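You operate a simulated robot arm through the tools that you are given. There is no shell and no other tool. Be economical: measure what you need, move in short steps, check, and stop when the job is done.

The job below is to be done with a simulated two-armed robot. You get a single attempt, and the scene is never put back.

TASK
On the top of the sample bench, fold the striped cloth in half, so that its two short edges meet.

The check looks at the end state, three seconds after you hand in, the way a careful person would. Anything else that was tipped, shoved, dropped, spilled or broken makes it a failure. Flat cloth is picked up by pressing the open fingertips on it (5 to 10 N) and closing them slowly along it; thin cloth reads only 2 to 8 mm in the jaws.

THE ROBOT
Two 7-joint arms with two-finger grippers on one trunk, on a base that drives. Base frame: it is fixed to the floor where the robot stands at the start and does not move with it; the origin is under the middle of the robot, x ahead of it, y to its left, z up; the surface under the hand at the start is at about z = 0.86. Units: m, rad, N and s.
The left shoulder is at the start at [0.078, 0.151, 0.963], the right one opposite. With the tool pointing down near the work surface each hand reaches from about 0.1 to 0.78 m from the robot's upright axis, wherever it stands, measured 20 degrees to its own side. Places, roughly: top of the sample bench [0.7, -0.2, 0.9]. Payload 2.54 kg a hand.
The TCP of each hand is the grasp point between the finger pads, 0.03 m short of the fingertips. In the tool frame z runs along the fingers and y along their closing line. The gripper opens to 0.116 m. The gripper's body begins 0.095 m behind the TCP.
Orientation is that of the tool frame in the base frame, as a unit quaternion [x, y, z, w]. With the fingers straight down and closing along the base's y, the tool's x points along the base's -x, its y along +y and its z along -z.

THE INTERFACE
- The arms move only by the tool move_arm. It takes "left_series", "right_series" or both (then of equal length, played together; a hand with none holds still); each is a list of rows, each a list of 7 numbers: the shift along the base's x, y, z in units of 150 mm (1.0 is 150 mm), then the turn, a rotation vector about the base's x, y, z in units of 60 degrees (1.0 is 60 degrees), then the finger opening in m, from 0 to 0.116. In form: [[dx, dy, dz, rx, ry, rz, fingers], ...]. A call has 1 to 20 rows; each row is the pose to reach, as a shift and turn from the pose commanded when the call began. A call with a number of a shift or a turn outside -1 to 1 is refused whole. A row lasts 0.2 s, in which the tool goes at most 0.05 m and 0.15 rad; a call with a longer step from one row to the next is refused whole, and so is a gripper value outside its range. A pose out of reach is approached as far as the arm can. The call stops where the force on the tool passes 40 N (or 10 N more than at its start, if that is more) or the arm is blocked; 0.2 s more then pass. The fingers move at their own pace (about 0.072 m/s each) and stop on an object; they squeeze with about 36 N. The grip force told is the motor's: it shows also when the fingers shut on nothing. Time passes only in rows, and 0.2 s behind the last, so rows that repeat a pose let the fingers close. The reply holds the time, the measured pose of the TCP, the force on the tool along the base axes, the opening and the grip force, in the units named above and with some noise, with the torque about the TCP (base axes, N m) and any sound that the robot's microphone picked up.
- Cameras (640 x 400 px; columns grow to the right, rows downward): "scene" is now at [0.1601, 0.0103, 1.1256]; the picture's right is [0.11, -0.99, 0.00], its down [-0.13, -0.01, -0.99] and it looks along [0.98, 0.11, -0.13] (base axes); focal length 214 px, centre (320, 200). "left" rides on the left gripper at [0.069, 0.015, -0.122] in its tool frame; the picture's right is [-0.22, 0.98, 0.00], its down [-0.83, -0.18, -0.53] and it looks along [-0.52, -0.11, 0.85] (tool axes); focal length 251 px, centre (320, 200). "right" rides on the right gripper at [0.069, -0.015, -0.122] in its tool frame; the picture's right is [0.21, 0.98, 0.00], its down [-0.83, 0.18, -0.53] and it looks along [-0.52, 0.11, 0.85] (tool axes); focal length 251 px, centre (320, 200). There is no depth. A picture from a camera that has moved, and an enlarged one, comes with that camera's place and axes in the base frame and with its lens.
- grab_frame(camera): a new picture of that camera. The clock stands still meanwhile.
- slide_trunk(by): slides the trunk up (or, below 0, down) by that many m; the arms and the scene camera ride with it, the base frame stays. It gives what a move gives, with no picture.
- drive_base(legs): drives the robot by 1 to 6 legs, each [ahead, left, turn to the left] in m, m and rad, along the robot's own axes; the way and the turn of a leg run together, so that a leg with both is an arc; at most 1.5 m and 3.142 rad a leg. The arms and the cameras ride along, it lands a little off, and it stops where it bumps. It gives what a move gives.
- head_to(pan, tilt): turns the head with the scene camera to pan (to the left, within 1.396 rad either way) and tilt (down, from -0.506 to 1.204), counted from straight ahead of the robot. It gives what a move gives.
- close_up(camera, box): a new picture of the part [left, top, right, bottom] of that camera's present view, enlarged. The clock stands still meanwhile.
- job_done(): hands the job in; it is judged then, once.

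Go step by step. Nothing tells you exact positions but the pictures and the camera data: compare them with the known pose of the tool, close in by small moves and look again before you grip or let go. The budget is 120 turns and 100 pictures, counting those below and the enlarged ones. Unless the task says otherwise, let go and move clear before handing in, and close with one line.

The tools are called after "Emit:" as a command line: name --argument value ..., lists and objects as JSON in quotes. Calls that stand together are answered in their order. move_arm: Moves the arms, as the interface text tells. Its arguments: {"type":"object","properties":{"left_series":{"type":"array","items":{"type":"array","items":{"type":"number"}}},"right_series":{"type":"array","items":{"type":"array","items":{"type":"number"}}}},"required":[]} The other tools are called the same way: slide_trunk (by) slides the trunk up or down; drive_base (legs) drives the base; head_to (pan, tilt) turns the head that bears the scene camera; grab_frame (camera) takes a picture; close_up (camera, box) takes an enlarged picture of a part of a camera's view; job_done () hands the job in.

At the start:

```text
clock: 0.0
left_tool_pos: [0.3289, 0.0576, 1.0904]
left_ee_rot: [0.0, 1.0, -0.001, 0.0]
left_force: [-0.2, -0.6, 0.2]
left_wrist_torque: [0.0, 0.03, 0.03]
left_opening: 0.1157
left_finger_force: 0.1
right_tool_pos: [0.3919, -0.2783, 1.0133]
right_ee_rot: [0.001, 1.0, 0.0, 0.001]
right_force: [-0.5, -0.1, 0.0]
right_wrist_torque: [-0.01, 0.0, 0.03]
right_opening: 0.1161
right_finger_force: 0.1
trunk travel left (down, up): [-0.2, 0.089]
robot x, y, heading: [0.0006, -0.0039, 0.003]
head pan, tilt: [0.112, 0.134]
```

scene: 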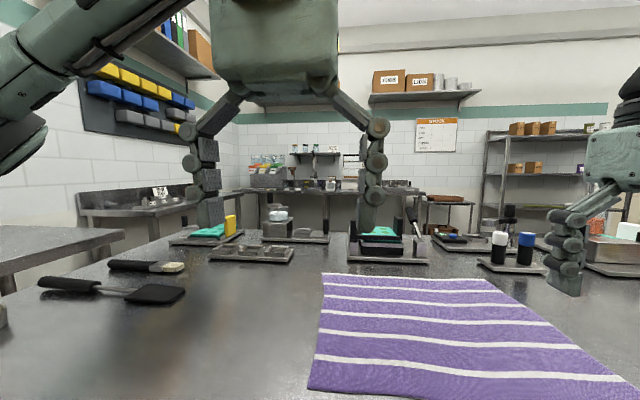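
right: 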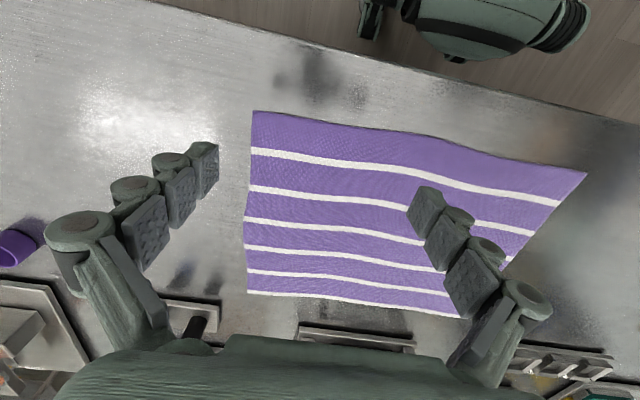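
left: 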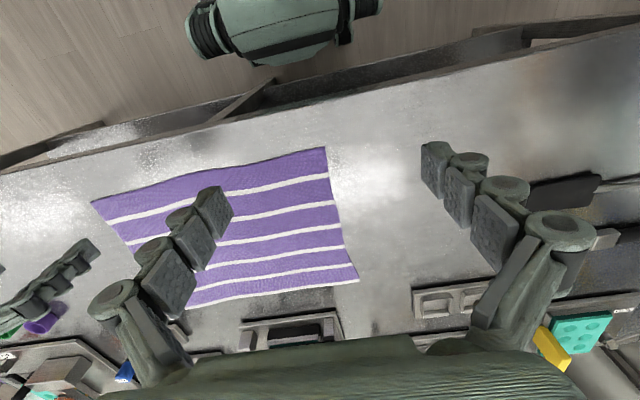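

I see the striped cloth lying on the bench ahead and to the right, and I need its corners accurately. I'll tilt the head down towards it and look.

Emit:
head_to --pan -0.25 --tilt 0.75

Emit:
grab_frame --camera "scene"

```text
clock: 1.0
left_tool_pos: [0.3269, 0.0574, 1.091]
left_ee_rot: [0.001, 1.0, 0.0, 0.001]
left_force: [21.2, -8.9, 7.6]
left_wrist_torque: [1.09, 3.09, 0.57]
left_opening: 0.116
left_finger_force: 0.1
right_tool_pos: [0.3929, -0.2794, 1.0135]
right_ee_rot: [0.002, 1.0, 0.0, 0.002]
right_force: [0.4, -0.8, 0.4]
right_wrist_torque: [-0.01, 0.03, 0.02]
right_opening: 0.116
right_finger_force: 0.0
trunk travel left (down, up): [-0.2, 0.089]
robot x, y, heading: [-0.0034, -0.0019, 0.003]
head pan, tilt: [-0.25, 0.75]
```

```text
96 pictures are left
camera scene: at [0.15, -0.0164, 1.0716], right [-0.19, -0.98, 0.0], down [-0.65, 0.13, -0.75], along [0.73, -0.14, -0.67], focal length 214 px, centre (320, 200)
```

scene: 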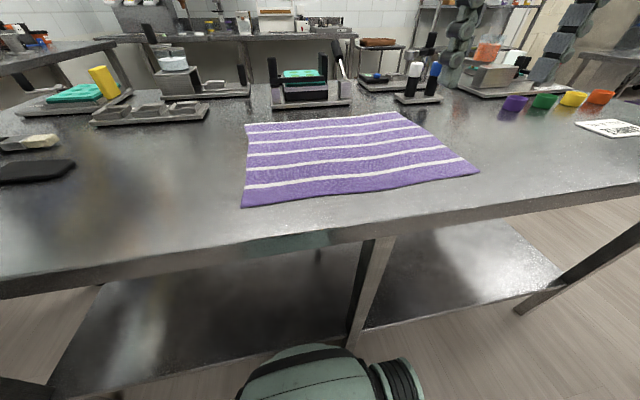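

The cloth lies at roughly x 0.39–0.69 and y -0.34–0.06, so the short edges are the left and right ones. The left hand is being pushed by the head, so I'll move it clear. Then I'll step left and turn right, so that both hands reach the left short edge side by side.

Emit:
move_arm --left_series '[[0.25, 0.1, 0, 0, 0, 0, 0.116], [0.5, 0.3, 0, 0, 0, 0, 0.116], [0.7, 0.5, 0, 0, 0, 0, 0.116]]'

Emit:
drive_base --legs '[[0, 0.1, 0], [0, 0, -0.6]]'

Emit:
head_to --pan 0.2 --tilt 0.7

Emit:
grab_frame --camera "scene"

```text
clock: 1.8
left_tool_pos: [0.4345, 0.1339, 1.0888]
left_ee_rot: [0.0, 1.0, -0.001, -0.001]
left_force: [0.1, -0.2, 0.8]
left_wrist_torque: [-0.01, 0.03, -0.01]
left_opening: 0.116
left_finger_force: 0.0
right_tool_pos: [0.3931, -0.2786, 1.0147]
right_ee_rot: [0.001, 1.0, 0.0, 0.001]
right_force: [-0.4, -0.4, 1.1]
right_wrist_torque: [-0.03, 0.03, 0.0]
right_opening: 0.1158
right_finger_force: 0.0
trunk travel left (down, up): [-0.2, 0.089]
robot x, y, heading: [-0.0004, -0.0033, -0.002]
head pan, tilt: [-0.25, 0.75]
```

```text
clock: 5.1
left_tool_pos: [0.4352, -0.0338, 1.0888]
left_ee_rot: [0.294, 0.956, -0.001, 0.0]
left_force: [-0.8, -0.5, 0.3]
left_wrist_torque: [-0.02, -0.02, -0.02]
left_opening: 0.116
left_finger_force: 0.1
right_tool_pos: [0.1674, -0.3515, 1.014]
right_ee_rot: [0.295, 0.955, 0.0, 0.001]
right_force: [-1.0, 1.0, -0.4]
right_wrist_torque: [0.0, -0.06, 0.04]
right_opening: 0.1159
right_finger_force: 0.0
trunk travel left (down, up): [-0.2, 0.089]
robot x, y, heading: [-0.0013, 0.1004, -0.599]
head pan, tilt: [-0.25, 0.75]
```

```text
clock: 6.0
left_tool_pos: [0.4333, -0.034, 1.0889]
left_ee_rot: [0.294, 0.956, -0.001, 0.0]
left_force: [-1.4, 0.3, 0.2]
left_wrist_torque: [-0.01, -0.03, -0.03]
left_opening: 0.116
left_finger_force: 0.1
right_tool_pos: [0.1675, -0.3517, 1.0136]
right_ee_rot: [0.295, 0.956, 0.001, 0.0]
right_force: [-0.1, -0.5, 0.2]
right_wrist_torque: [0.04, 0.03, -0.02]
right_opening: 0.1158
right_finger_force: 0.0
trunk travel left (down, up): [-0.2, 0.089]
robot x, y, heading: [0.0016, 0.1027, -0.596]
head pan, tilt: [0.201, 0.7]
```

```text
95 pictures are left
camera scene: at [0.1347, 0.0292, 1.074], right [-0.39, -0.92, 0.0], down [-0.59, 0.25, -0.76], along [0.71, -0.3, -0.64], focal length 214 px, centre (320, 200)
```

scene: 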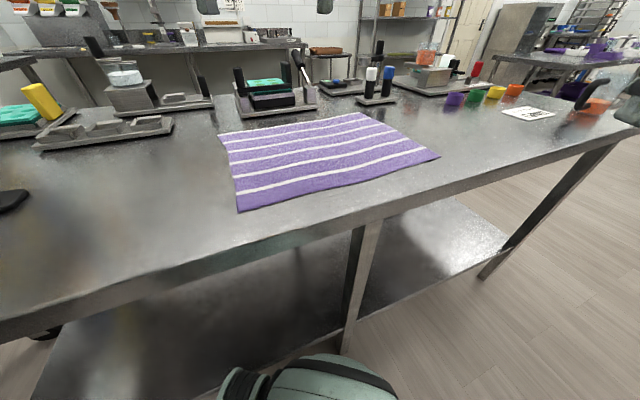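

The corners come out consistently: the left short edge is at y≈0.05 and the right one at y≈-0.353, with x from 0.40 to 0.70. I'll stand a little further left, so that neither arm blocks the other at the left edge.

Emit:
drive_base --legs '[[-0.084, 0.124, 0], [0, 0, -0.1]]'

```text
clock: 8.4
left_tool_pos: [0.4197, 0.0764, 1.0892]
left_ee_rot: [0.337, 0.941, -0.001, 0.0]
left_force: [0.1, -1.2, 0.0]
left_wrist_torque: [0.0, -0.02, 0.03]
left_opening: 0.1163
left_finger_force: 0.1
right_tool_pos: [0.123, -0.2141, 1.014]
right_ee_rot: [0.34, 0.94, 0.0, 0.0]
right_force: [0.6, -0.6, 0.1]
right_wrist_torque: [0.0, -0.03, -0.02]
right_opening: 0.1162
right_finger_force: 0.1
trunk travel left (down, up): [-0.2, 0.089]
robot x, y, heading: [-0.0017, 0.2478, -0.689]
head pan, tilt: [0.201, 0.7]
```

Both hands are high and clear of everything. I'll bring them over the left edge, turning the tools so that the fingers close along base y.

Emit:
move_arm --left_series '[[0.2, -0.03, 0, 0, 0, 0.132, 0.06], [0.4, -0.06, 0, 0, 0, 0.264, 0.06], [0.6, -0.09, 0, 0, 0, 0.396, 0.06], [0.8, -0.12, 0, 0, 0, 0.528, 0.06], [1, -0.14, 0, 0, 0, 0.659, 0.06]]' --right_series '[[0.2, 0.17, 0, 0, 0, 0.132, 0.06], [0.4, 0.34, 0, 0, 0, 0.264, 0.06], [0.6, 0.51, 0, 0, 0, 0.396, 0.06], [0.8, 0.68, 0, 0, 0, 0.528, 0.06], [1, 0.83, 0, 0, 0, 0.659, 0.06]]'

Emit:
move_arm --left_series '[[0.17, -0.05, -0.2, 0, 0, 0, 0.06], [0.34, -0.1, -0.4, 0, 0, 0, 0.06], [0.5, -0.14, -0.6, 0, 0, 0, 0.06], [0.5, -0.14, -0.7, 0, 0, 0, 0.06], [0.5, -0.14, -0.7, 0, 0, 0, 0.06]]' --right_series '[[0.24, 0.17, 0, 0, 0, 0, 0.06], [0.48, 0.34, 0, 0, 0, 0, 0.06], [0.72, 0.51, 0, 0, 0, 0, 0.06], [0.96, 0.68, -0.1, 0, 0, 0, 0.06], [1, 0.83, -0.2, 0, 0, 0, 0.06]]'

Emit:
grab_frame --camera "scene"

Emit:
grab_frame --camera "left"

Emit:
grab_frame --camera "right"

```text
clock: 9.6
left_tool_pos: [0.5703, 0.0566, 1.0911]
left_ee_rot: [-0.001, 1.0, 0.0, -0.001]
left_force: [0.8, -0.5, -0.1]
left_wrist_torque: [0.06, 0.03, -0.02]
left_opening: 0.06
left_finger_force: 0.1
right_tool_pos: [0.2755, -0.0925, 1.0124]
right_ee_rot: [0.002, 1.0, 0.002, 0.001]
right_force: [0.6, 0.5, -0.1]
right_wrist_torque: [-0.01, 0.01, 0.0]
right_opening: 0.0599
right_finger_force: 0.0
trunk travel left (down, up): [-0.2, 0.089]
robot x, y, heading: [-0.0009, 0.2527, -0.689]
head pan, tilt: [0.201, 0.7]
```

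```text
clock: 10.8
left_tool_pos: [0.6471, 0.0344, 0.9834]
left_ee_rot: [0.0, 1.0, -0.002, 0.0]
left_force: [0.6, 0.8, -0.7]
left_wrist_torque: [0.0, 0.0, 0.02]
left_opening: 0.06
left_finger_force: 0.1
right_tool_pos: [0.2775, -0.0923, 1.0135]
right_ee_rot: [0.002, 1.0, 0.0, 0.002]
right_force: [-1.3, -0.2, 0.8]
right_wrist_torque: [-0.02, -0.02, -0.02]
right_opening: 0.0598
right_finger_force: 0.2
right hand out of reach, approached as far as the arm can: row 1, 2, 3, 4, 5
trunk travel left (down, up): [-0.2, 0.089]
robot x, y, heading: [-0.0027, 0.2515, -0.693]
head pan, tilt: [0.201, 0.7]
```

```text
94 pictures are left
camera scene: at [0.1267, 0.1671, 1.074], right [-0.47, -0.88, 0.0], down [-0.57, 0.3, -0.76], along [0.67, -0.36, -0.64], focal length 214 px, centre (320, 200)
```

scene: 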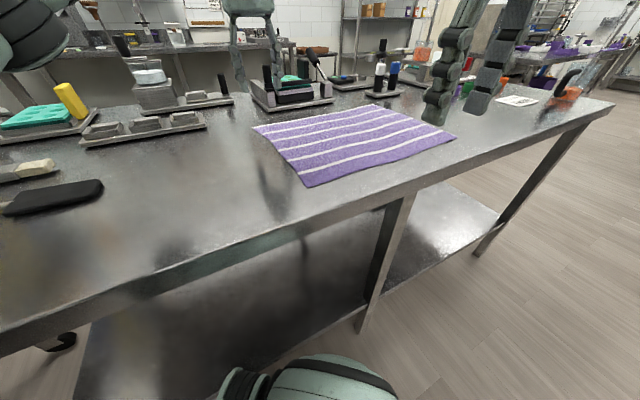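

```text
93 pictures are left
camera left: at [0.5765, 0.0506, 1.1038], right [0.21, 0.98, 0.0], down [0.83, -0.18, 0.53], along [0.52, -0.12, -0.84], focal length 251 px, centre (320, 200)
```

left: 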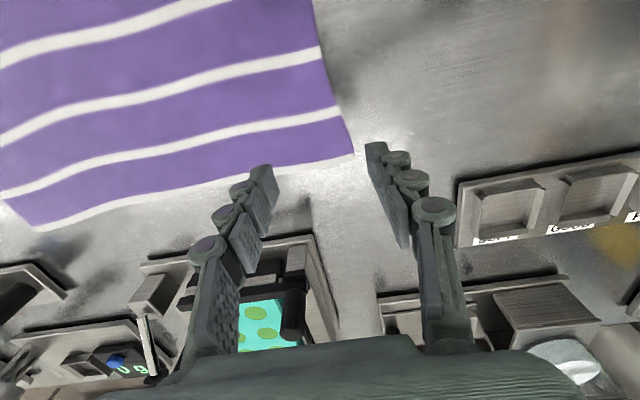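

```text
92 pictures are left
camera right: at [0.2078, -0.1066, 1.1364], right [-0.21, 0.98, 0.0], down [0.83, 0.18, 0.54], along [0.52, 0.11, -0.84], focal length 251 px, centre (320, 200)
```

right: 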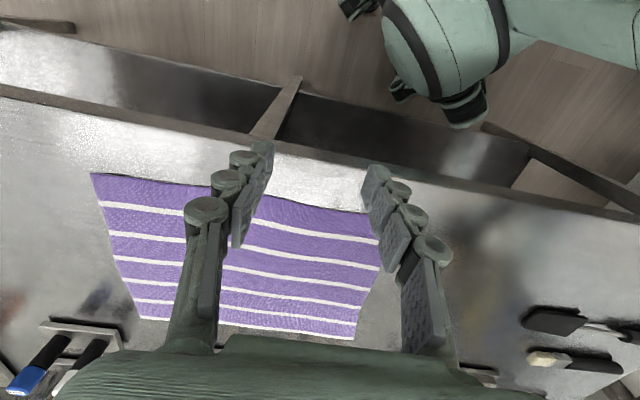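

The left hand is well placed, but the right one says the way is out of reach, probably because of the wrist turn. I'll try it with the turn partly undone.

Emit:
move_arm --right_series '[[0.0, 0.0, 0, 0, 0, -0.14, 0.06], [0.2, 0.15, 0, 0, 0, -0.28, 0.06], [0.45, 0.34, 0, 0, 0, -0.4, 0.06], [0.65, 0.51, 0, 0, 0, -0.5, 0.06], [0.85, 0.68, 0, 0, 0, -0.6, 0.06]]'

```text
clock: 12.0
left_tool_pos: [0.6407, 0.0381, 0.9894]
left_ee_rot: [0.0, 1.0, -0.004, 0.005]
left_force: [-1.7, 1.2, 3.4]
left_wrist_torque: [-0.15, -0.21, 0.01]
left_opening: 0.0601
left_finger_force: 0.3
right_tool_pos: [0.2176, -0.0521, 0.9996]
right_ee_rot: [0.311, 0.95, 0.0, 0.005]
right_force: [-2.1, 0.9, 1.2]
right_wrist_torque: [-0.11, -0.25, -0.01]
right_opening: 0.0603
right_finger_force: 0.1
right hand out of reach, approached as far as the arm can: row 2, 3, 4, 5
trunk travel left (down, up): [-0.2, 0.089]
robot x, y, heading: [0.0022, 0.2516, -0.692]
head pan, tilt: [0.201, 0.7]
```

The right hand went the wrong way, and both arms feel a little force, so they may be touching. I'll look at the arms from the head.

Emit:
head_to --pan 0.1 --tilt 0.3

Emit:
grab_frame --camera "scene"

Emit:
grab_frame --camera "right"

```text
clock: 12.9
left_tool_pos: [0.647, 0.0345, 0.9819]
left_ee_rot: [0.0, 1.0, -0.001, 0.0]
left_force: [0.4, -0.1, 1.2]
left_wrist_torque: [0.02, -0.01, 0.0]
left_opening: 0.0602
left_finger_force: 0.1
right_tool_pos: [0.2237, -0.0545, 0.9971]
right_ee_rot: [0.309, 0.951, 0.0, 0.0]
right_force: [1.5, 0.4, -0.3]
right_wrist_torque: [0.0, -0.01, 0.02]
right_opening: 0.06
right_finger_force: 0.1
trunk travel left (down, up): [-0.2, 0.089]
robot x, y, heading: [-0.0001, 0.2488, -0.691]
head pan, tilt: [0.099, 0.3]
```

```text
91 pictures are left
camera scene: at [0.1293, 0.155, 1.1101], right [-0.56, -0.83, 0.0], down [-0.25, 0.17, -0.95], along [0.79, -0.53, -0.3], focal length 214 px, centre (320, 200)
```

scene: 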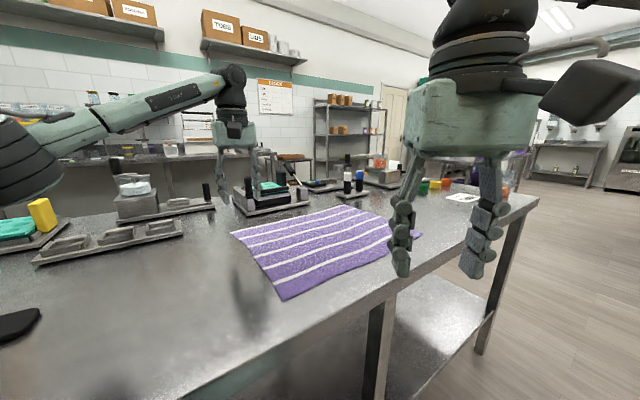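

```text
90 pictures are left
camera right: at [0.1581, -0.0273, 1.1197], right [0.4, 0.92, 0.0], down [0.77, -0.34, 0.53], along [0.49, -0.21, -0.84], focal length 251 px, centre (320, 200)
```

right: 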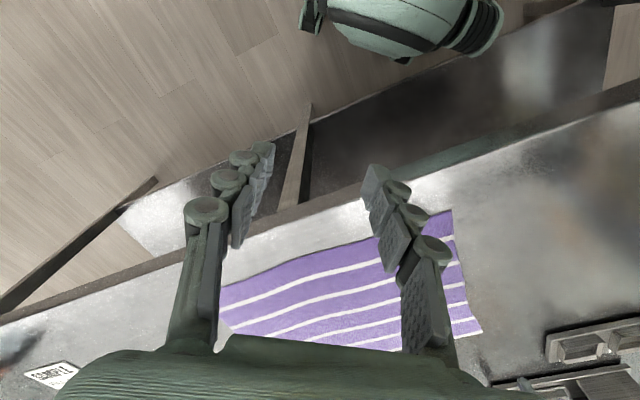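

The arms are well apart, so a joint limit is the likelier cause. I'll try the right hand straight ahead of the robot, keeping its orientation.

Emit:
move_arm --right_series '[[0.2, -0.15, 0, 0, 0, 0, 0.06], [0.4, -0.3, 0, 0, 0, 0, 0.06], [0.6, -0.45, 0, 0, 0, 0, 0.06], [0.8, -0.6, 0, 0, 0, 0, 0.06]]'

```text
clock: 13.9
left_tool_pos: [0.6463, 0.0356, 0.9831]
left_ee_rot: [0.0, 1.0, -0.001, 0.0]
left_force: [0.8, 0.8, 0.2]
left_wrist_torque: [-0.02, -0.05, 0.0]
left_opening: 0.0596
left_finger_force: 0.1
right_tool_pos: [0.3044, -0.1424, 1.0091]
right_ee_rot: [0.31, 0.951, 0.0, 0.001]
right_force: [-0.3, 0.5, 0.7]
right_wrist_torque: [-0.01, 0.0, 0.03]
right_opening: 0.06
right_finger_force: 0.1
right hand out of reach, approached as far as the arm can: row 3, 4
trunk travel left (down, up): [-0.2, 0.089]
robot x, y, heading: [-0.004, 0.2499, -0.693]
head pan, tilt: [0.099, 0.3]
```

It still stops near 0.49 m ahead, which is well short of the stated reach. I'll try the right hand further on its own side, where its reach is better.

Emit:
move_arm --right_series '[[0.0, -0.25, 0.1, 0, 0, 0, 0.06], [0.0, -0.5, 0.2, 0, 0, 0, 0.06], [0.05, -0.75, 0.2, 0, 0, 0, 0.06], [0.1, -1, 0.2, 0, 0, 0, 0.06], [0.3, -1, 0.2, 0, 0, 0, 0.06], [0.5, -1, 0.2, 0, 0, 0, 0.06]]'

Emit:
grab_frame --camera "scene"

```text
clock: 15.3
left_tool_pos: [0.6461, 0.0355, 0.983]
left_ee_rot: [0.0, 1.0, 0.0, 0.0]
left_force: [0.5, -0.2, 0.6]
left_wrist_torque: [-0.04, 0.03, -0.02]
left_opening: 0.0604
left_finger_force: 0.1
right_tool_pos: [0.3229, -0.2912, 1.0211]
right_ee_rot: [0.311, 0.951, -0.001, 0.002]
right_force: [0.0, 0.4, -0.6]
right_wrist_torque: [-0.01, 0.02, -0.01]
right_opening: 0.0601
right_finger_force: 0.0
right hand out of reach, approached as far as the arm can: row 4, 5, 6
trunk travel left (down, up): [-0.2, 0.089]
robot x, y, heading: [-0.0005, 0.2507, -0.694]
head pan, tilt: [0.099, 0.3]
```

```text
89 pictures are left
camera scene: at [0.1292, 0.1551, 1.1102], right [-0.56, -0.83, 0.0], down [-0.25, 0.16, -0.96], along [0.79, -0.53, -0.3], focal length 214 px, centre (320, 200)
```

scene: 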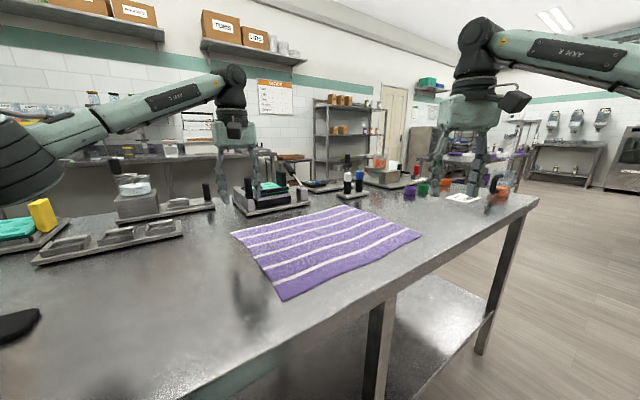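

The right elbow sticks far out and the hand is higher than it needs to be, so I'll raise the trunk for a better reach. Then I'll try the right hand lower and towards the middle.

Emit:
slide_trunk --by 0.07

Emit:
move_arm --right_series '[[0, 0.1, -0.3, 0, 0, 0, 0.06], [0, 0.3, -0.5, 0, 0, 0, 0.06], [0.1, 0.5, -0.7, 0, 0, 0, 0.06], [0.2, 0.7, -0.7, 0, 0, 0, 0.06], [0.3, 0.9, -0.7, 0, 0, 0, 0.06], [0.4, 1, -0.7, 0, 0, 0, 0.06]]'

```text
clock: 16.3
left_tool_pos: [0.6478, 0.035, 1.0524]
left_ee_rot: [0.001, 1.0, -0.001, 0.0]
left_force: [-0.1, 0.4, 0.2]
left_wrist_torque: [0.01, -0.01, -0.01]
left_opening: 0.0601
left_finger_force: 0.1
right_tool_pos: [0.3232, -0.2904, 1.0901]
right_ee_rot: [0.311, 0.95, -0.001, 0.001]
right_force: [0.2, -0.2, 0.8]
right_wrist_torque: [0.0, -0.02, 0.0]
right_opening: 0.0599
right_finger_force: 0.1
trunk travel left (down, up): [-0.27, 0.019]
robot x, y, heading: [-0.0027, 0.2485, -0.689]
head pan, tilt: [0.099, 0.3]
```

```text
clock: 17.7
left_tool_pos: [0.6456, 0.0349, 1.0529]
left_ee_rot: [0.001, 1.0, 0.0, 0.0]
left_force: [-0.3, -0.1, -0.1]
left_wrist_torque: [0.02, -0.04, -0.04]
left_opening: 0.0599
left_finger_force: 0.1
right_tool_pos: [0.3418, -0.166, 0.9823]
right_ee_rot: [0.31, 0.951, 0.001, 0.002]
right_force: [-0.2, -0.8, 0.3]
right_wrist_torque: [-0.03, -0.02, 0.03]
right_opening: 0.0598
right_finger_force: 0.0
right hand out of reach, approached as far as the arm can: row 4, 5, 6
trunk travel left (down, up): [-0.27, 0.019]
robot x, y, heading: [-0.0014, 0.2523, -0.693]
head pan, tilt: [0.099, 0.3]
```

The right hand seems unable to pass about 0.1 m short of the robot's midline. Next I'll find the left hand's limit across the middle, with the right hand backed away first.

Emit:
move_arm --right_series '[[-0.2, -0.25, 0.2, 0, 0, 0, 0.06], [-0.4, -0.5, 0.2, 0, 0, 0, 0.06], [-0.6, -0.75, 0.2, 0, 0, 0, 0.06]]'

Emit:
move_arm --left_series '[[-0.2, -0.24, -0.2, 0, 0, 0, 0.06], [-0.4, -0.48, -0.2, 0, 0, 0, 0.06], [-0.6, -0.72, -0.2, 0, 0, 0, 0.06], [-0.8, -0.96, -0.2, 0, 0, 0, 0.06], [-1, -1, -0.2, 0, 0, 0, 0.06]]'

```text
refused: row 1 steps farther than a row can; nothing moved
```

```text
refused: row 1 steps farther than a row can; nothing moved
```

Those steps were slightly too long, so I'll repeat them with shorter ones.

Emit:
move_arm --right_series '[[-0.15, -0.2, 0.1, 0, 0, 0, 0.06], [-0.3, -0.4, 0.2, 0, 0, 0, 0.06], [-0.45, -0.6, 0.2, 0, 0, 0, 0.06], [-0.6, -0.75, 0.2, 0, 0, 0, 0.06]]'

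Emit:
move_arm --left_series '[[-0.15, -0.18, -0.1, 0, 0, 0, 0.06], [-0.3, -0.36, -0.2, 0, 0, 0, 0.06], [-0.45, -0.54, -0.2, 0, 0, 0, 0.06], [-0.6, -0.72, -0.2, 0, 0, 0, 0.06], [-0.75, -0.86, -0.2, 0, 0, 0, 0.06], [-0.9, -1, -0.2, 0, 0, 0, 0.06]]'

```text
clock: 18.7
left_tool_pos: [0.6459, 0.0354, 1.0524]
left_ee_rot: [0.0, 1.0, 0.0, 0.0]
left_force: [0.0, 0.4, -0.4]
left_wrist_torque: [0.01, -0.01, 0.01]
left_opening: 0.0598
left_finger_force: 0.0
right_tool_pos: [0.2493, -0.2738, 1.0125]
right_ee_rot: [0.31, 0.951, 0.001, 0.001]
right_force: [-0.2, 0.5, 0.6]
right_wrist_torque: [-0.01, 0.0, -0.04]
right_opening: 0.0601
right_finger_force: 0.0
trunk travel left (down, up): [-0.27, 0.019]
robot x, y, heading: [-0.0027, 0.2504, -0.691]
head pan, tilt: [0.099, 0.3]
```

```text
clock: 20.1
left_tool_pos: [0.5094, -0.1141, 1.0248]
left_ee_rot: [0.0, 1.0, -0.001, 0.0]
left_force: [-0.6, 0.3, -0.7]
left_wrist_torque: [-0.02, 0.0, 0.04]
left_opening: 0.06
left_finger_force: 0.0
right_tool_pos: [0.2478, -0.2748, 1.0119]
right_ee_rot: [0.311, 0.951, 0.0, 0.001]
right_force: [0.4, 0.2, -1.3]
right_wrist_torque: [-0.03, -0.01, -0.01]
right_opening: 0.06
right_finger_force: 0.0
trunk travel left (down, up): [-0.27, 0.019]
robot x, y, heading: [-0.0005, 0.2478, -0.689]
head pan, tilt: [0.099, 0.3]
```

The left hand still moves freely at 0.04 m left of the midline, so I'll push on across.

Emit:
move_arm --left_series '[[-0.15, -0.18, 0, 0, 0, 0, 0.06], [-0.3, -0.36, 0, 0, 0, 0, 0.06], [-0.45, -0.54, 0, 0, 0, 0, 0.06], [-0.6, -0.72, 0, 0, 0, 0, 0.06], [-0.75, -0.9, 0, 0, 0, 0, 0.06]]'

```text
clock: 21.3
left_tool_pos: [0.3976, -0.2518, 1.026]
left_ee_rot: [0.0, 1.0, -0.001, 0.001]
left_force: [0.1, -0.8, 0.6]
left_wrist_torque: [-0.01, 0.01, 0.0]
left_opening: 0.0598
left_finger_force: 0.1
right_tool_pos: [0.249, -0.2756, 1.0115]
right_ee_rot: [0.311, 0.951, 0.001, 0.001]
right_force: [-0.5, 0.8, -0.7]
right_wrist_torque: [0.0, -0.03, 0.0]
right_opening: 0.0599
right_finger_force: 0.1
trunk travel left (down, up): [-0.27, 0.019]
robot x, y, heading: [-0.0005, 0.251, -0.692]
head pan, tilt: [0.099, 0.3]
```

The left hand crosses freely, and only the right one is limited. So the right hand will take the near corner and the left hand the far one, with the robot facing nearly ahead. Sideways carrying can be done by the base.

Emit:
drive_base --legs '[[0, 0, 0.49], [0.027, 0.017, 0]]'

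Emit:
head_to --pan -0.3 --tilt 0.5

Emit:
grab_frame --camera "scene"

```text
clock: 23.6
left_tool_pos: [0.6164, 0.0056, 1.0266]
left_ee_rot: [-0.241, 0.971, -0.001, 0.0]
left_force: [-0.7, 0.8, -0.1]
left_wrist_torque: [-0.02, 0.05, -0.02]
left_opening: 0.0598
left_finger_force: 0.0
right_tool_pos: [0.4951, -0.0847, 1.0118]
right_ee_rot: [0.071, 0.997, 0.0, 0.001]
right_force: [1.1, 0.7, -1.0]
right_wrist_torque: [0.02, -0.01, 0.01]
right_opening: 0.0598
right_finger_force: 0.0
trunk travel left (down, up): [-0.27, 0.019]
robot x, y, heading: [0.0268, 0.2596, -0.197]
head pan, tilt: [0.099, 0.3]
```

```text
clock: 24.5
left_tool_pos: [0.6153, 0.0051, 1.0263]
left_ee_rot: [-0.241, 0.97, -0.001, 0.001]
left_force: [0.5, 1.1, 1.1]
left_wrist_torque: [-0.03, 0.0, 0.0]
left_opening: 0.0598
left_finger_force: 0.2
right_tool_pos: [0.4947, -0.085, 1.0109]
right_ee_rot: [0.072, 0.997, 0.0, 0.001]
right_force: [0.2, 0.6, 0.6]
right_wrist_torque: [-0.04, 0.01, 0.03]
right_opening: 0.0599
right_finger_force: 0.0
trunk travel left (down, up): [-0.27, 0.019]
robot x, y, heading: [0.0266, 0.2624, -0.206]
head pan, tilt: [-0.3, 0.499]
```

```text
88 pictures are left
camera scene: at [0.1748, 0.2038, 1.1618], right [-0.48, -0.88, 0.0], down [-0.42, 0.23, -0.88], along [0.77, -0.42, -0.48], focal length 214 px, centre (320, 200)
```

scene: 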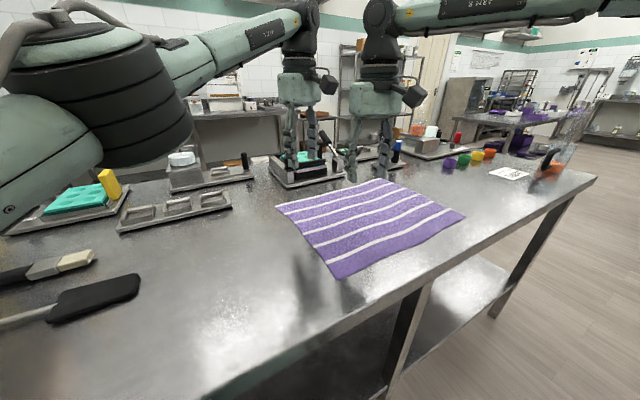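

Both hands are near the left edge now. I'll square them up to close along y and lower them to just above the edge, at x≈0.44 and x≈0.64.

Emit:
move_arm --left_series '[[0.04, 0.05, -0.1, 0, 0, -0.12, 0.05], [0.08, 0.1, -0.2, 0, 0, -0.24, 0.05], [0.12, 0.15, -0.3, 0, 0, -0.36, 0.05], [0.165, 0.2, -0.44, 0, 0, -0.465, 0.05]]' --right_series '[[-0.09, 0.2, 0, 0, 0, 0.03, 0.05], [-0.18, 0.4, -0.1, 0, 0, 0.07, 0.05], [-0.27, 0.6, -0.2, 0, 0, 0.1, 0.05], [-0.37, 0.8, -0.34, 0, 0, 0.138, 0.05]]'

Emit:
grab_frame --camera "left"

Emit:
grab_frame --camera "right"

Emit:
grab_frame --camera "scene"

```text
clock: 25.5
left_tool_pos: [0.6379, 0.0381, 0.9591]
left_ee_rot: [0.001, 1.0, -0.001, 0.0]
left_force: [0.4, 0.7, 0.0]
left_wrist_torque: [0.0, 0.02, -0.01]
left_opening: 0.05
left_finger_force: 0.0
right_tool_pos: [0.4386, 0.0368, 0.96]
right_ee_rot: [0.0, 1.0, 0.0, 0.0]
right_force: [0.7, -0.9, 0.4]
right_wrist_torque: [-0.01, 0.0, -0.01]
right_opening: 0.0503
right_finger_force: 0.1
trunk travel left (down, up): [-0.27, 0.019]
robot x, y, heading: [0.0258, 0.2611, -0.204]
head pan, tilt: [-0.3, 0.499]
```

```text
87 pictures are left
camera left: at [0.5679, 0.053, 1.0806], right [0.22, 0.98, 0.0], down [0.83, -0.18, 0.53], along [0.52, -0.12, -0.85], focal length 251 px, centre (320, 200)
```

left: 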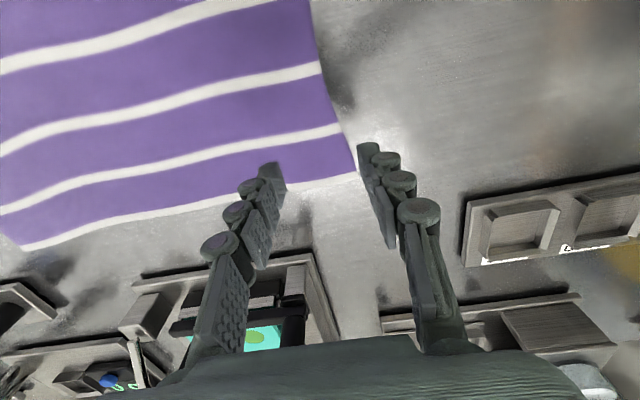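

```text
86 pictures are left
camera right: at [0.3684, 0.0205, 1.0827], right [-0.21, 0.98, 0.0], down [0.82, 0.18, 0.54], along [0.52, 0.11, -0.84], focal length 251 px, centre (320, 200)
```

right: 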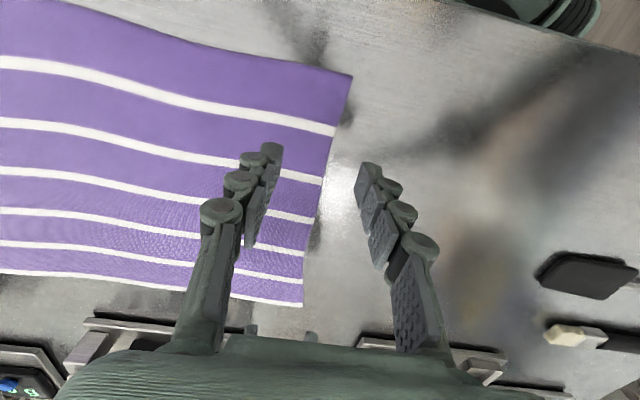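

```text
85 pictures are left
camera scene: at [0.1751, 0.2042, 1.1618], right [-0.48, -0.88, 0.0], down [-0.42, 0.23, -0.88], along [0.77, -0.42, -0.48], focal length 214 px, centre (320, 200)
```

scene: 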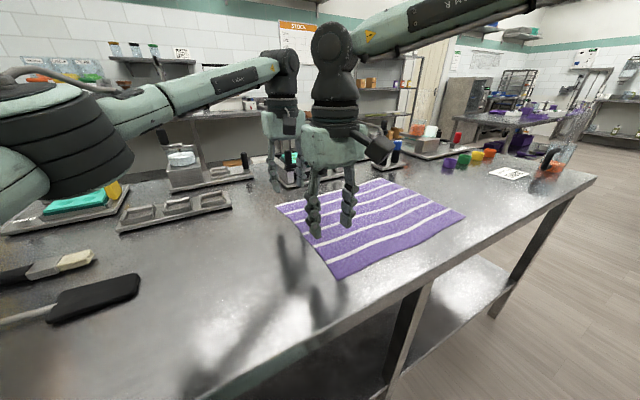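

From the hand cameras, the cloth's left edge is at y≈0.049 under the right hand and y≈0.059 under the left. I'll narrow the fingers so that the outer finger sits just at the edge, and lower both hands close to the cloth.

Emit:
move_arm --left_series '[[0, -0.03, -0.15, 0, 0, 0, 0.03], [0, -0.03, -0.3, 0, 0, 0, 0.03], [0, -0.03, -0.4, 0, 0, 0, 0.03], [0, -0.03, -0.4, 0, 0, 0, 0.03]]' --right_series '[[-0.1, -0.085, -0.15, 0, 0, 0, 0.03], [-0.1, -0.085, -0.3, 0, 0, 0, 0.03], [-0.1, -0.085, -0.4, 0, 0, 0, 0.03], [-0.1, -0.085, -0.4, 0, 0, 0, 0.03]]'

Emit:
grab_frame --camera "left"

Emit:
grab_frame --camera "right"

```text
clock: 26.5
left_tool_pos: [0.6389, 0.0321, 0.8995]
left_ee_rot: [0.0, 1.0, -0.002, 0.0]
left_force: [0.0, -0.1, -0.3]
left_wrist_torque: [0.04, -0.01, -0.04]
left_opening: 0.0301
left_finger_force: 0.1
right_tool_pos: [0.4237, 0.0211, 0.9]
right_ee_rot: [0.0, 1.0, 0.001, 0.001]
right_force: [0.1, 0.2, -0.1]
right_wrist_torque: [0.0, 0.01, -0.03]
right_opening: 0.03
right_finger_force: 0.0
trunk travel left (down, up): [-0.27, 0.019]
robot x, y, heading: [0.029, 0.2589, -0.206]
head pan, tilt: [-0.3, 0.499]
```

```text
84 pictures are left
camera left: at [0.5693, 0.0465, 1.0211], right [0.21, 0.98, 0.0], down [0.83, -0.18, 0.53], along [0.52, -0.12, -0.85], focal length 251 px, centre (320, 200)
```

left: 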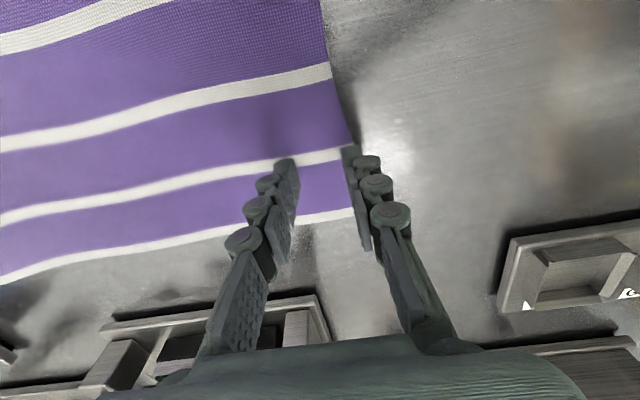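

```text
83 pictures are left
camera right: at [0.3539, 0.0052, 1.023], right [-0.21, 0.98, 0.0], down [0.82, 0.18, 0.54], along [0.52, 0.12, -0.84], focal length 251 px, centre (320, 200)
```

right: 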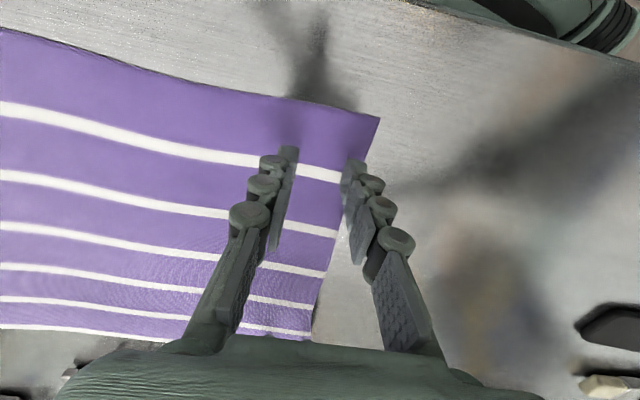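

The outer fingers straddle the edge and the tips are about 1 cm up. I'll shift 3 mm inwards and lower gently towards contact.

Emit:
move_arm --left_series '[[0, -0.02, -0.02, 0, 0, 0, 0.03], [0, -0.02, -0.04, 0, 0, 0, 0.03], [0, -0.02, -0.05, 0, 0, 0, 0.03], [0, -0.02, -0.06, 0, 0, 0, 0.03]]' --right_series '[[0, -0.02, -0.02, 0, 0, 0, 0.03], [0, -0.02, -0.04, 0, 0, 0, 0.03], [0, -0.02, -0.05, 0, 0, 0, 0.03], [0, -0.02, -0.06, 0, 0, 0, 0.03]]'

```text
clock: 27.5
left_tool_pos: [0.6409, 0.028, 0.8904]
left_ee_rot: [0.001, 1.0, 0.0, 0.0]
left_force: [0.0, 0.9, 0.1]
left_wrist_torque: [0.03, 0.02, -0.02]
left_opening: 0.0299
left_finger_force: 0.4
right_tool_pos: [0.4253, 0.0184, 0.8918]
right_ee_rot: [0.0, 1.0, 0.0, 0.001]
right_force: [0.6, 0.3, 0.8]
right_wrist_torque: [0.02, 0.0, 0.0]
right_opening: 0.0303
right_finger_force: 0.0
trunk travel left (down, up): [-0.27, 0.019]
robot x, y, heading: [0.0229, 0.2583, -0.202]
head pan, tilt: [-0.3, 0.499]
```

No contact yet. I'll go on down in millimetre steps.

Emit:
move_arm --left_series '[[0, 0, -0.01, 0, 0, 0, 0.03], [0, 0, -0.02, 0, 0, 0, 0.03]]' --right_series '[[0, 0, -0.01, 0, 0, 0, 0.03], [0, 0, -0.02, 0, 0, 0, 0.03]]'

Emit:
move_arm --left_series '[[0, 0, -0.01, 0, 0, 0, 0.03], [0, 0, -0.01, 0, 0, 0, 0.03]]' --right_series '[[0, 0, -0.01, 0, 0, 0, 0.03], [0, 0, -0.01, 0, 0, 0, 0.03]]'

```text
clock: 28.1
left_tool_pos: [0.6394, 0.0293, 0.8914]
left_ee_rot: [0.0, 1.0, -0.001, 0.002]
left_force: [1.6, -0.3, 8.7]
left_wrist_torque: [0.16, -0.02, -0.04]
left_opening: 0.0304
left_finger_force: 0.5
right_tool_pos: [0.4238, 0.019, 0.8908]
right_ee_rot: [0.0, 1.0, 0.0, 0.004]
right_force: [3.1, -1.0, 17.8]
right_wrist_torque: [-0.14, 0.0, 0.04]
right_opening: 0.031
right_finger_force: 0.6
trunk travel left (down, up): [-0.27, 0.019]
robot x, y, heading: [0.0306, 0.2627, -0.208]
head pan, tilt: [-0.3, 0.499]
```

```text
clock: 28.7
left_tool_pos: [0.6385, 0.0297, 0.8913]
left_ee_rot: [0.0, 1.0, -0.003, 0.003]
left_force: [2.1, -0.3, 18.8]
left_wrist_torque: [-0.17, 0.01, 0.03]
left_opening: 0.031
left_finger_force: 0.9
right_tool_pos: [0.4235, 0.0209, 0.8898]
right_ee_rot: [-0.001, 1.0, -0.001, 0.005]
right_force: [4.4, 0.3, 27.0]
right_wrist_torque: [-0.07, 0.03, 0.01]
right_opening: 0.0309
right_finger_force: 0.0
trunk travel left (down, up): [-0.27, 0.019]
robot x, y, heading: [0.0265, 0.2592, -0.206]
head pan, tilt: [-0.3, 0.499]
```

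Contact, but pressed too hard: 19 N on the left and 27 N on the right. I'll ease up to about 8 N each and close the fingers slowly.

Emit:
move_arm --left_series '[[0, 0, 0.012, 0, 0, 0, 0.03], [0, 0, 0.012, 0, 0, 0, 0.026], [0, 0, 0.012, 0, 0, 0, 0.022], [0, 0, 0.012, 0, 0, 0, 0.018], [0, 0, 0.012, 0, 0, 0, 0.014], [0, 0, 0.012, 0, 0, 0, 0.01], [0, 0, 0.012, 0, 0, 0, 0.006], [0, 0, 0.012, 0, 0, 0, 0.002], [0, 0, 0.012, 0, 0, 0, 0], [0, 0, 0.012, 0, 0, 0, 0]]' --right_series '[[0, 0, 0.02, 0, 0, 0, 0.03], [0, 0, 0.02, 0, 0, 0, 0.026], [0, 0, 0.02, 0, 0, 0, 0.022], [0, 0, 0.02, 0, 0, 0, 0.018], [0, 0, 0.02, 0, 0, 0, 0.014], [0, 0, 0.02, 0, 0, 0, 0.01], [0, 0, 0.02, 0, 0, 0, 0.006], [0, 0, 0.02, 0, 0, 0, 0.002], [0, 0, 0.02, 0, 0, 0, 0], [0, 0, 0.02, 0, 0, 0, 0]]'

Emit:
grab_frame --camera "left"

Emit:
grab_frame --camera "right"

```text
clock: 30.9
left_tool_pos: [0.6389, 0.0294, 0.8895]
left_ee_rot: [0.0, 1.0, -0.001, 0.001]
left_force: [-0.3, 0.9, 8.8]
left_wrist_torque: [0.08, -0.01, 0.0]
left_opening: 0.0013
left_finger_force: 30.7
right_tool_pos: [0.4224, 0.0189, 0.8902]
right_ee_rot: [0.0, 1.0, -0.001, 0.002]
right_force: [0.6, 0.3, 1.7]
right_wrist_torque: [-0.04, 0.05, -0.02]
right_opening: 0.0042
right_finger_force: 31.1
trunk travel left (down, up): [-0.27, 0.019]
robot x, y, heading: [0.0282, 0.2606, -0.206]
head pan, tilt: [-0.3, 0.499]
```

```text
82 pictures are left
camera left: at [0.5691, 0.0436, 1.0101], right [0.21, 0.98, 0.0], down [0.83, -0.18, 0.54], along [0.52, -0.12, -0.84], focal length 251 px, centre (320, 200)
```

left: 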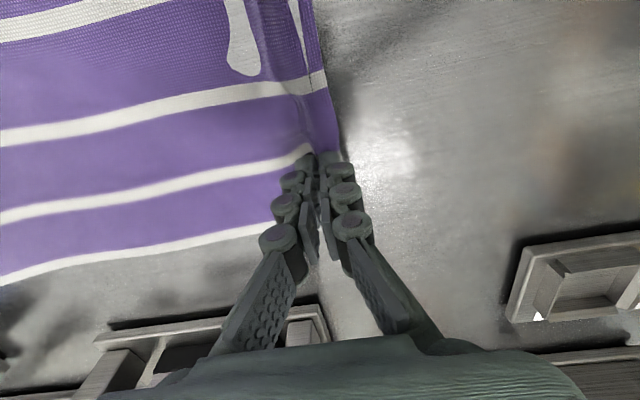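

```text
81 pictures are left
camera right: at [0.3532, 0.0033, 1.0128], right [-0.21, 0.98, 0.0], down [0.82, 0.18, 0.54], along [0.52, 0.11, -0.84], focal length 251 px, centre (320, 200)
```

right: 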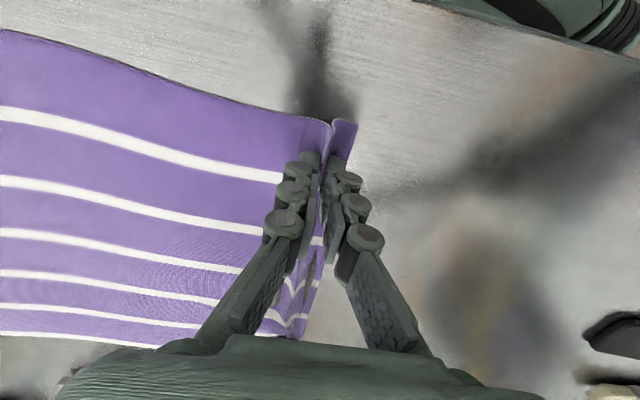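

The right hand holds cloth at 4.2 mm. The left reads only 1.3 mm, so I'll lift the left a little to test it.

Emit:
move_arm --left_series '[[0, 0, 0.05, 0, 0, 0, 0], [0, 0, 0.1, 0, 0, 0, 0], [0, 0, 0.1, 0, 0, 0, 0]]'

Emit:
grab_frame --camera "left"

```text
clock: 31.7
left_tool_pos: [0.6394, 0.0268, 0.9047]
left_ee_rot: [0.0, 1.0, -0.001, 0.0]
left_force: [0.1, 0.2, -0.8]
left_wrist_torque: [0.02, -0.01, 0.01]
left_opening: 0.001
left_finger_force: 30.8
right_tool_pos: [0.4243, 0.0189, 0.8896]
right_ee_rot: [0.0, 1.0, 0.0, 0.002]
right_force: [2.0, 1.0, 3.6]
right_wrist_torque: [-0.03, 0.11, 0.01]
right_opening: 0.0055
right_finger_force: 31.5
trunk travel left (down, up): [-0.27, 0.019]
robot x, y, heading: [0.0276, 0.2606, -0.202]
head pan, tilt: [-0.3, 0.499]
```

```text
80 pictures are left
camera left: at [0.5705, 0.0426, 1.0256], right [0.21, 0.98, 0.0], down [0.83, -0.18, 0.53], along [0.52, -0.12, -0.85], focal length 251 px, centre (320, 200)
```

left: 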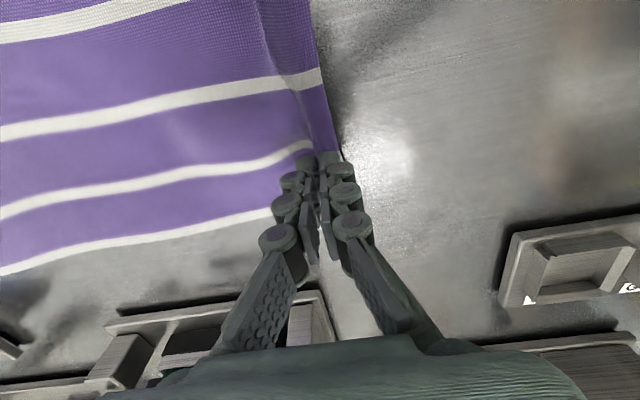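

The left hand came up empty, and the edge there is now at about y≈0.040. I'll open it, shift inwards so that both fingers sit on cloth, and press again.

Emit:
move_arm --left_series '[[0, 0, 0.03, 0, 0, 0, 0.036], [0, -0.1, 0.03, 0, 0, 0, 0.036], [0, -0.1, -0.05, 0, 0, 0, 0.036], [0, -0.1, -0.09, 0, 0, 0, 0.036], [0, -0.1, -0.1, 0, 0, 0, 0.036]]'

Emit:
grab_frame --camera "left"

```text
clock: 32.9
left_tool_pos: [0.6407, 0.0148, 0.8904]
left_ee_rot: [0.001, 1.0, -0.001, 0.002]
left_force: [1.3, -0.7, 7.2]
left_wrist_torque: [0.15, -0.03, -0.03]
left_opening: 0.0359
left_finger_force: 0.1
right_tool_pos: [0.4234, 0.0188, 0.8903]
right_ee_rot: [0.0, 1.0, 0.001, 0.001]
right_force: [-4.0, -3.1, 36.7]
right_wrist_torque: [-0.35, -0.38, 0.01]
right_opening: 0.0012
right_finger_force: 32.2
trunk travel left (down, up): [-0.27, 0.019]
robot x, y, heading: [0.0277, 0.2639, -0.201]
head pan, tilt: [-0.3, 0.499]
```

```text
79 pictures are left
camera left: at [0.5703, 0.0297, 1.0121], right [0.21, 0.98, 0.0], down [0.82, -0.18, 0.54], along [0.52, -0.12, -0.84], focal length 251 px, centre (320, 200)
```

left: 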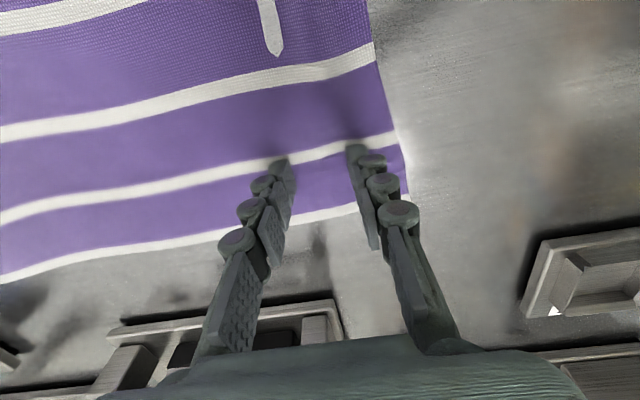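

Left presses at 7 N but sits 1.5 cm inside the edge, and the right seems to have lost its hold. I'll lift both, set the left slightly further out, reopen the right and look.

Emit:
move_arm --left_series '[[0, 0, 0.05, 0, 0, 0, 0.036], [0, 0.05, 0.05, 0, 0, 0, 0.036], [0, 0.05, 0.05, 0, 0, 0, 0.036]]' --right_series '[[0, 0, 0.05, 0, 0, 0, 0], [0, 0, 0.1, 0, 0, 0, 0], [0, 0, 0.1, 0, 0, 0, 0]]'

Emit:
grab_frame --camera "right"

Emit:
grab_frame --camera "left"

```text
clock: 33.7
left_tool_pos: [0.6398, 0.02, 0.8953]
left_ee_rot: [0.0, 1.0, 0.0, 0.0]
left_force: [-0.5, 0.8, 0.3]
left_wrist_torque: [-0.02, -0.02, 0.03]
left_opening: 0.0358
left_finger_force: 0.1
right_tool_pos: [0.4236, 0.018, 0.9032]
right_ee_rot: [0.0, 1.0, 0.0, 0.001]
right_force: [-0.2, -0.3, 0.8]
right_wrist_torque: [0.09, -0.04, 0.04]
right_opening: 0.0059
right_finger_force: 31.5
trunk travel left (down, up): [-0.27, 0.019]
robot x, y, heading: [0.0272, 0.2614, -0.201]
head pan, tilt: [-0.3, 0.499]
```

```text
78 pictures are left
camera right: at [0.3534, 0.003, 1.0267], right [-0.21, 0.98, 0.0], down [0.82, 0.18, 0.54], along [0.52, 0.11, -0.84], focal length 251 px, centre (320, 200)
```

right: 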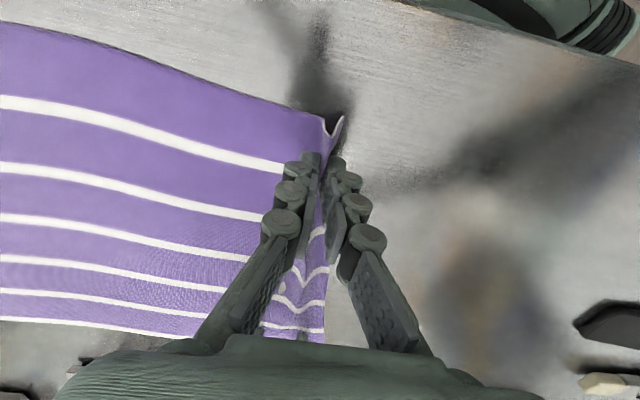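

```text
77 pictures are left
camera left: at [0.571, 0.0354, 1.0172], right [0.21, 0.98, 0.0], down [0.83, -0.18, 0.53], along [0.52, -0.12, -0.85], focal length 251 px, centre (320, 200)
```

left: 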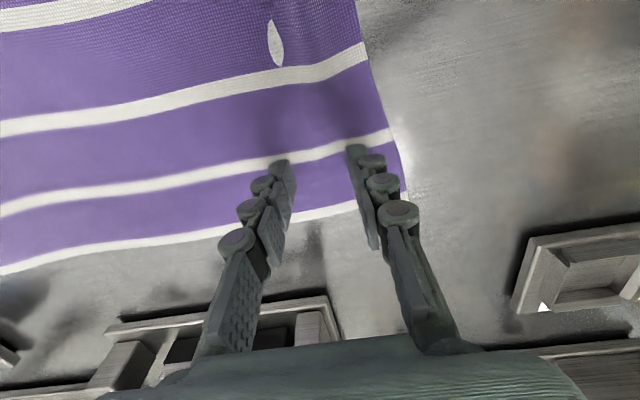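

The right hand does hold the cloth edge. Now I'll press the left at its present place and close it slowly.

Emit:
move_arm --left_series '[[0, 0.02, -0.03, 0, 0, 0, 0.036], [0, 0.02, -0.055, 0, 0, 0, 0.036], [0, 0.02, -0.055, 0, 0, 0, 0.032], [0, 0.02, -0.055, 0, 0, 0, 0.028], [0, 0.02, -0.055, 0, 0, 0, 0.024], [0, 0.02, -0.055, 0, 0, 0, 0.02], [0, 0.02, -0.055, 0, 0, 0, 0.016], [0, 0.02, -0.055, 0, 0, 0, 0.012], [0, 0.02, -0.055, 0, 0, 0, 0.008], [0, 0.02, -0.055, 0, 0, 0, 0.004], [0, 0.02, -0.055, 0, 0, 0, 0], [0, 0.02, -0.055, 0, 0, 0, 0]]'

Emit:
grab_frame --camera "left"

```text
clock: 36.3
left_tool_pos: [0.6399, 0.0236, 0.8899]
left_ee_rot: [-0.001, 1.0, -0.002, 0.002]
left_force: [-0.7, -0.6, 6.5]
left_wrist_torque: [0.07, 0.01, -0.05]
left_opening: 0.0042
left_finger_force: 31.0
right_tool_pos: [0.4231, 0.0206, 0.9062]
right_ee_rot: [0.0, 1.0, 0.0, 0.003]
right_force: [1.5, 2.5, 1.0]
right_wrist_torque: [-0.23, 0.13, -0.02]
right_opening: 0.0062
right_finger_force: 36.5
trunk travel left (down, up): [-0.27, 0.019]
robot x, y, heading: [0.0264, 0.2638, -0.203]
head pan, tilt: [-0.3, 0.499]
```

```text
76 pictures are left
camera left: at [0.5691, 0.0394, 1.0112], right [0.21, 0.98, 0.0], down [0.82, -0.18, 0.54], along [0.52, -0.12, -0.84], focal length 251 px, centre (320, 200)
```

left: 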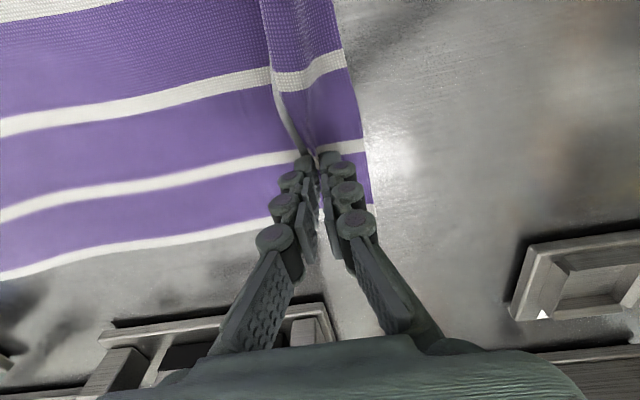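

Both hands now hold the edge. I'll lift both slowly by about 4 cm and check.

Emit:
move_arm --left_series '[[0, 0, 0.1, 0, 0, 0, 0], [0, -0.03, 0.2, 0, 0, 0, 0], [0, -0.06, 0.3, 0, 0, 0, 0], [0, -0.06, 0.3, 0, 0, 0, 0]]' --right_series '[[0, 0, 0.05, 0, 0, 0, 0], [0, -0.03, 0.12, 0, 0, 0, 0], [0, -0.06, 0.2, 0, 0, 0, 0], [0, -0.06, 0.2, 0, 0, 0, 0]]'

Emit:
grab_frame --camera "scene"

Emit:
grab_frame --camera "right"

```text
clock: 37.3
left_tool_pos: [0.6392, 0.0159, 0.9339]
left_ee_rot: [0.0, 1.0, -0.002, 0.0]
left_force: [0.5, -1.4, 0.9]
left_wrist_torque: [0.0, 0.09, 0.02]
left_opening: 0.003
left_finger_force: 38.6
right_tool_pos: [0.4238, 0.0115, 0.937]
right_ee_rot: [0.0, 1.0, 0.001, 0.001]
right_force: [0.4, 2.7, 3.2]
right_wrist_torque: [-0.15, 0.04, -0.01]
right_opening: 0.0051
right_finger_force: 39.8
trunk travel left (down, up): [-0.27, 0.019]
robot x, y, heading: [0.0261, 0.2627, -0.205]
head pan, tilt: [-0.3, 0.499]
```

```text
75 pictures are left
camera scene: at [0.1745, 0.2039, 1.1618], right [-0.48, -0.88, 0.0], down [-0.42, 0.23, -0.88], along [0.77, -0.42, -0.48], focal length 214 px, centre (320, 200)
```

scene: 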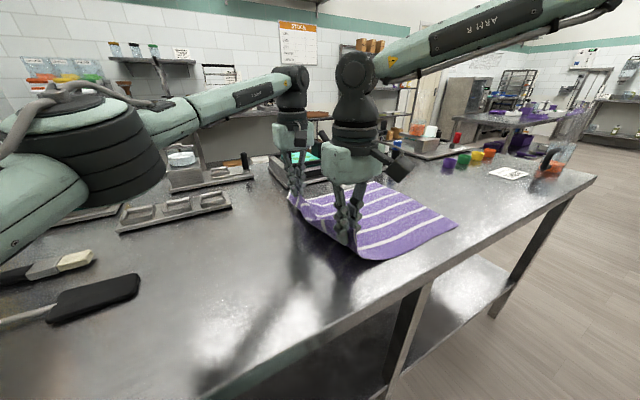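

```text
74 pictures are left
camera right: at [0.3547, -0.0054, 1.0583], right [-0.21, 0.98, 0.0], down [0.82, 0.18, 0.54], along [0.52, 0.12, -0.84], focal length 251 px, centre (320, 200)
```

right: 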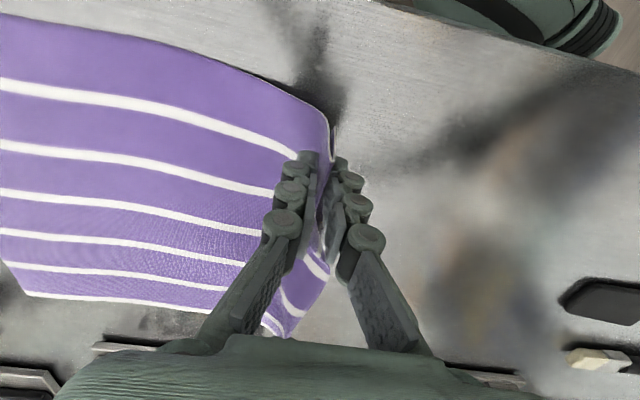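

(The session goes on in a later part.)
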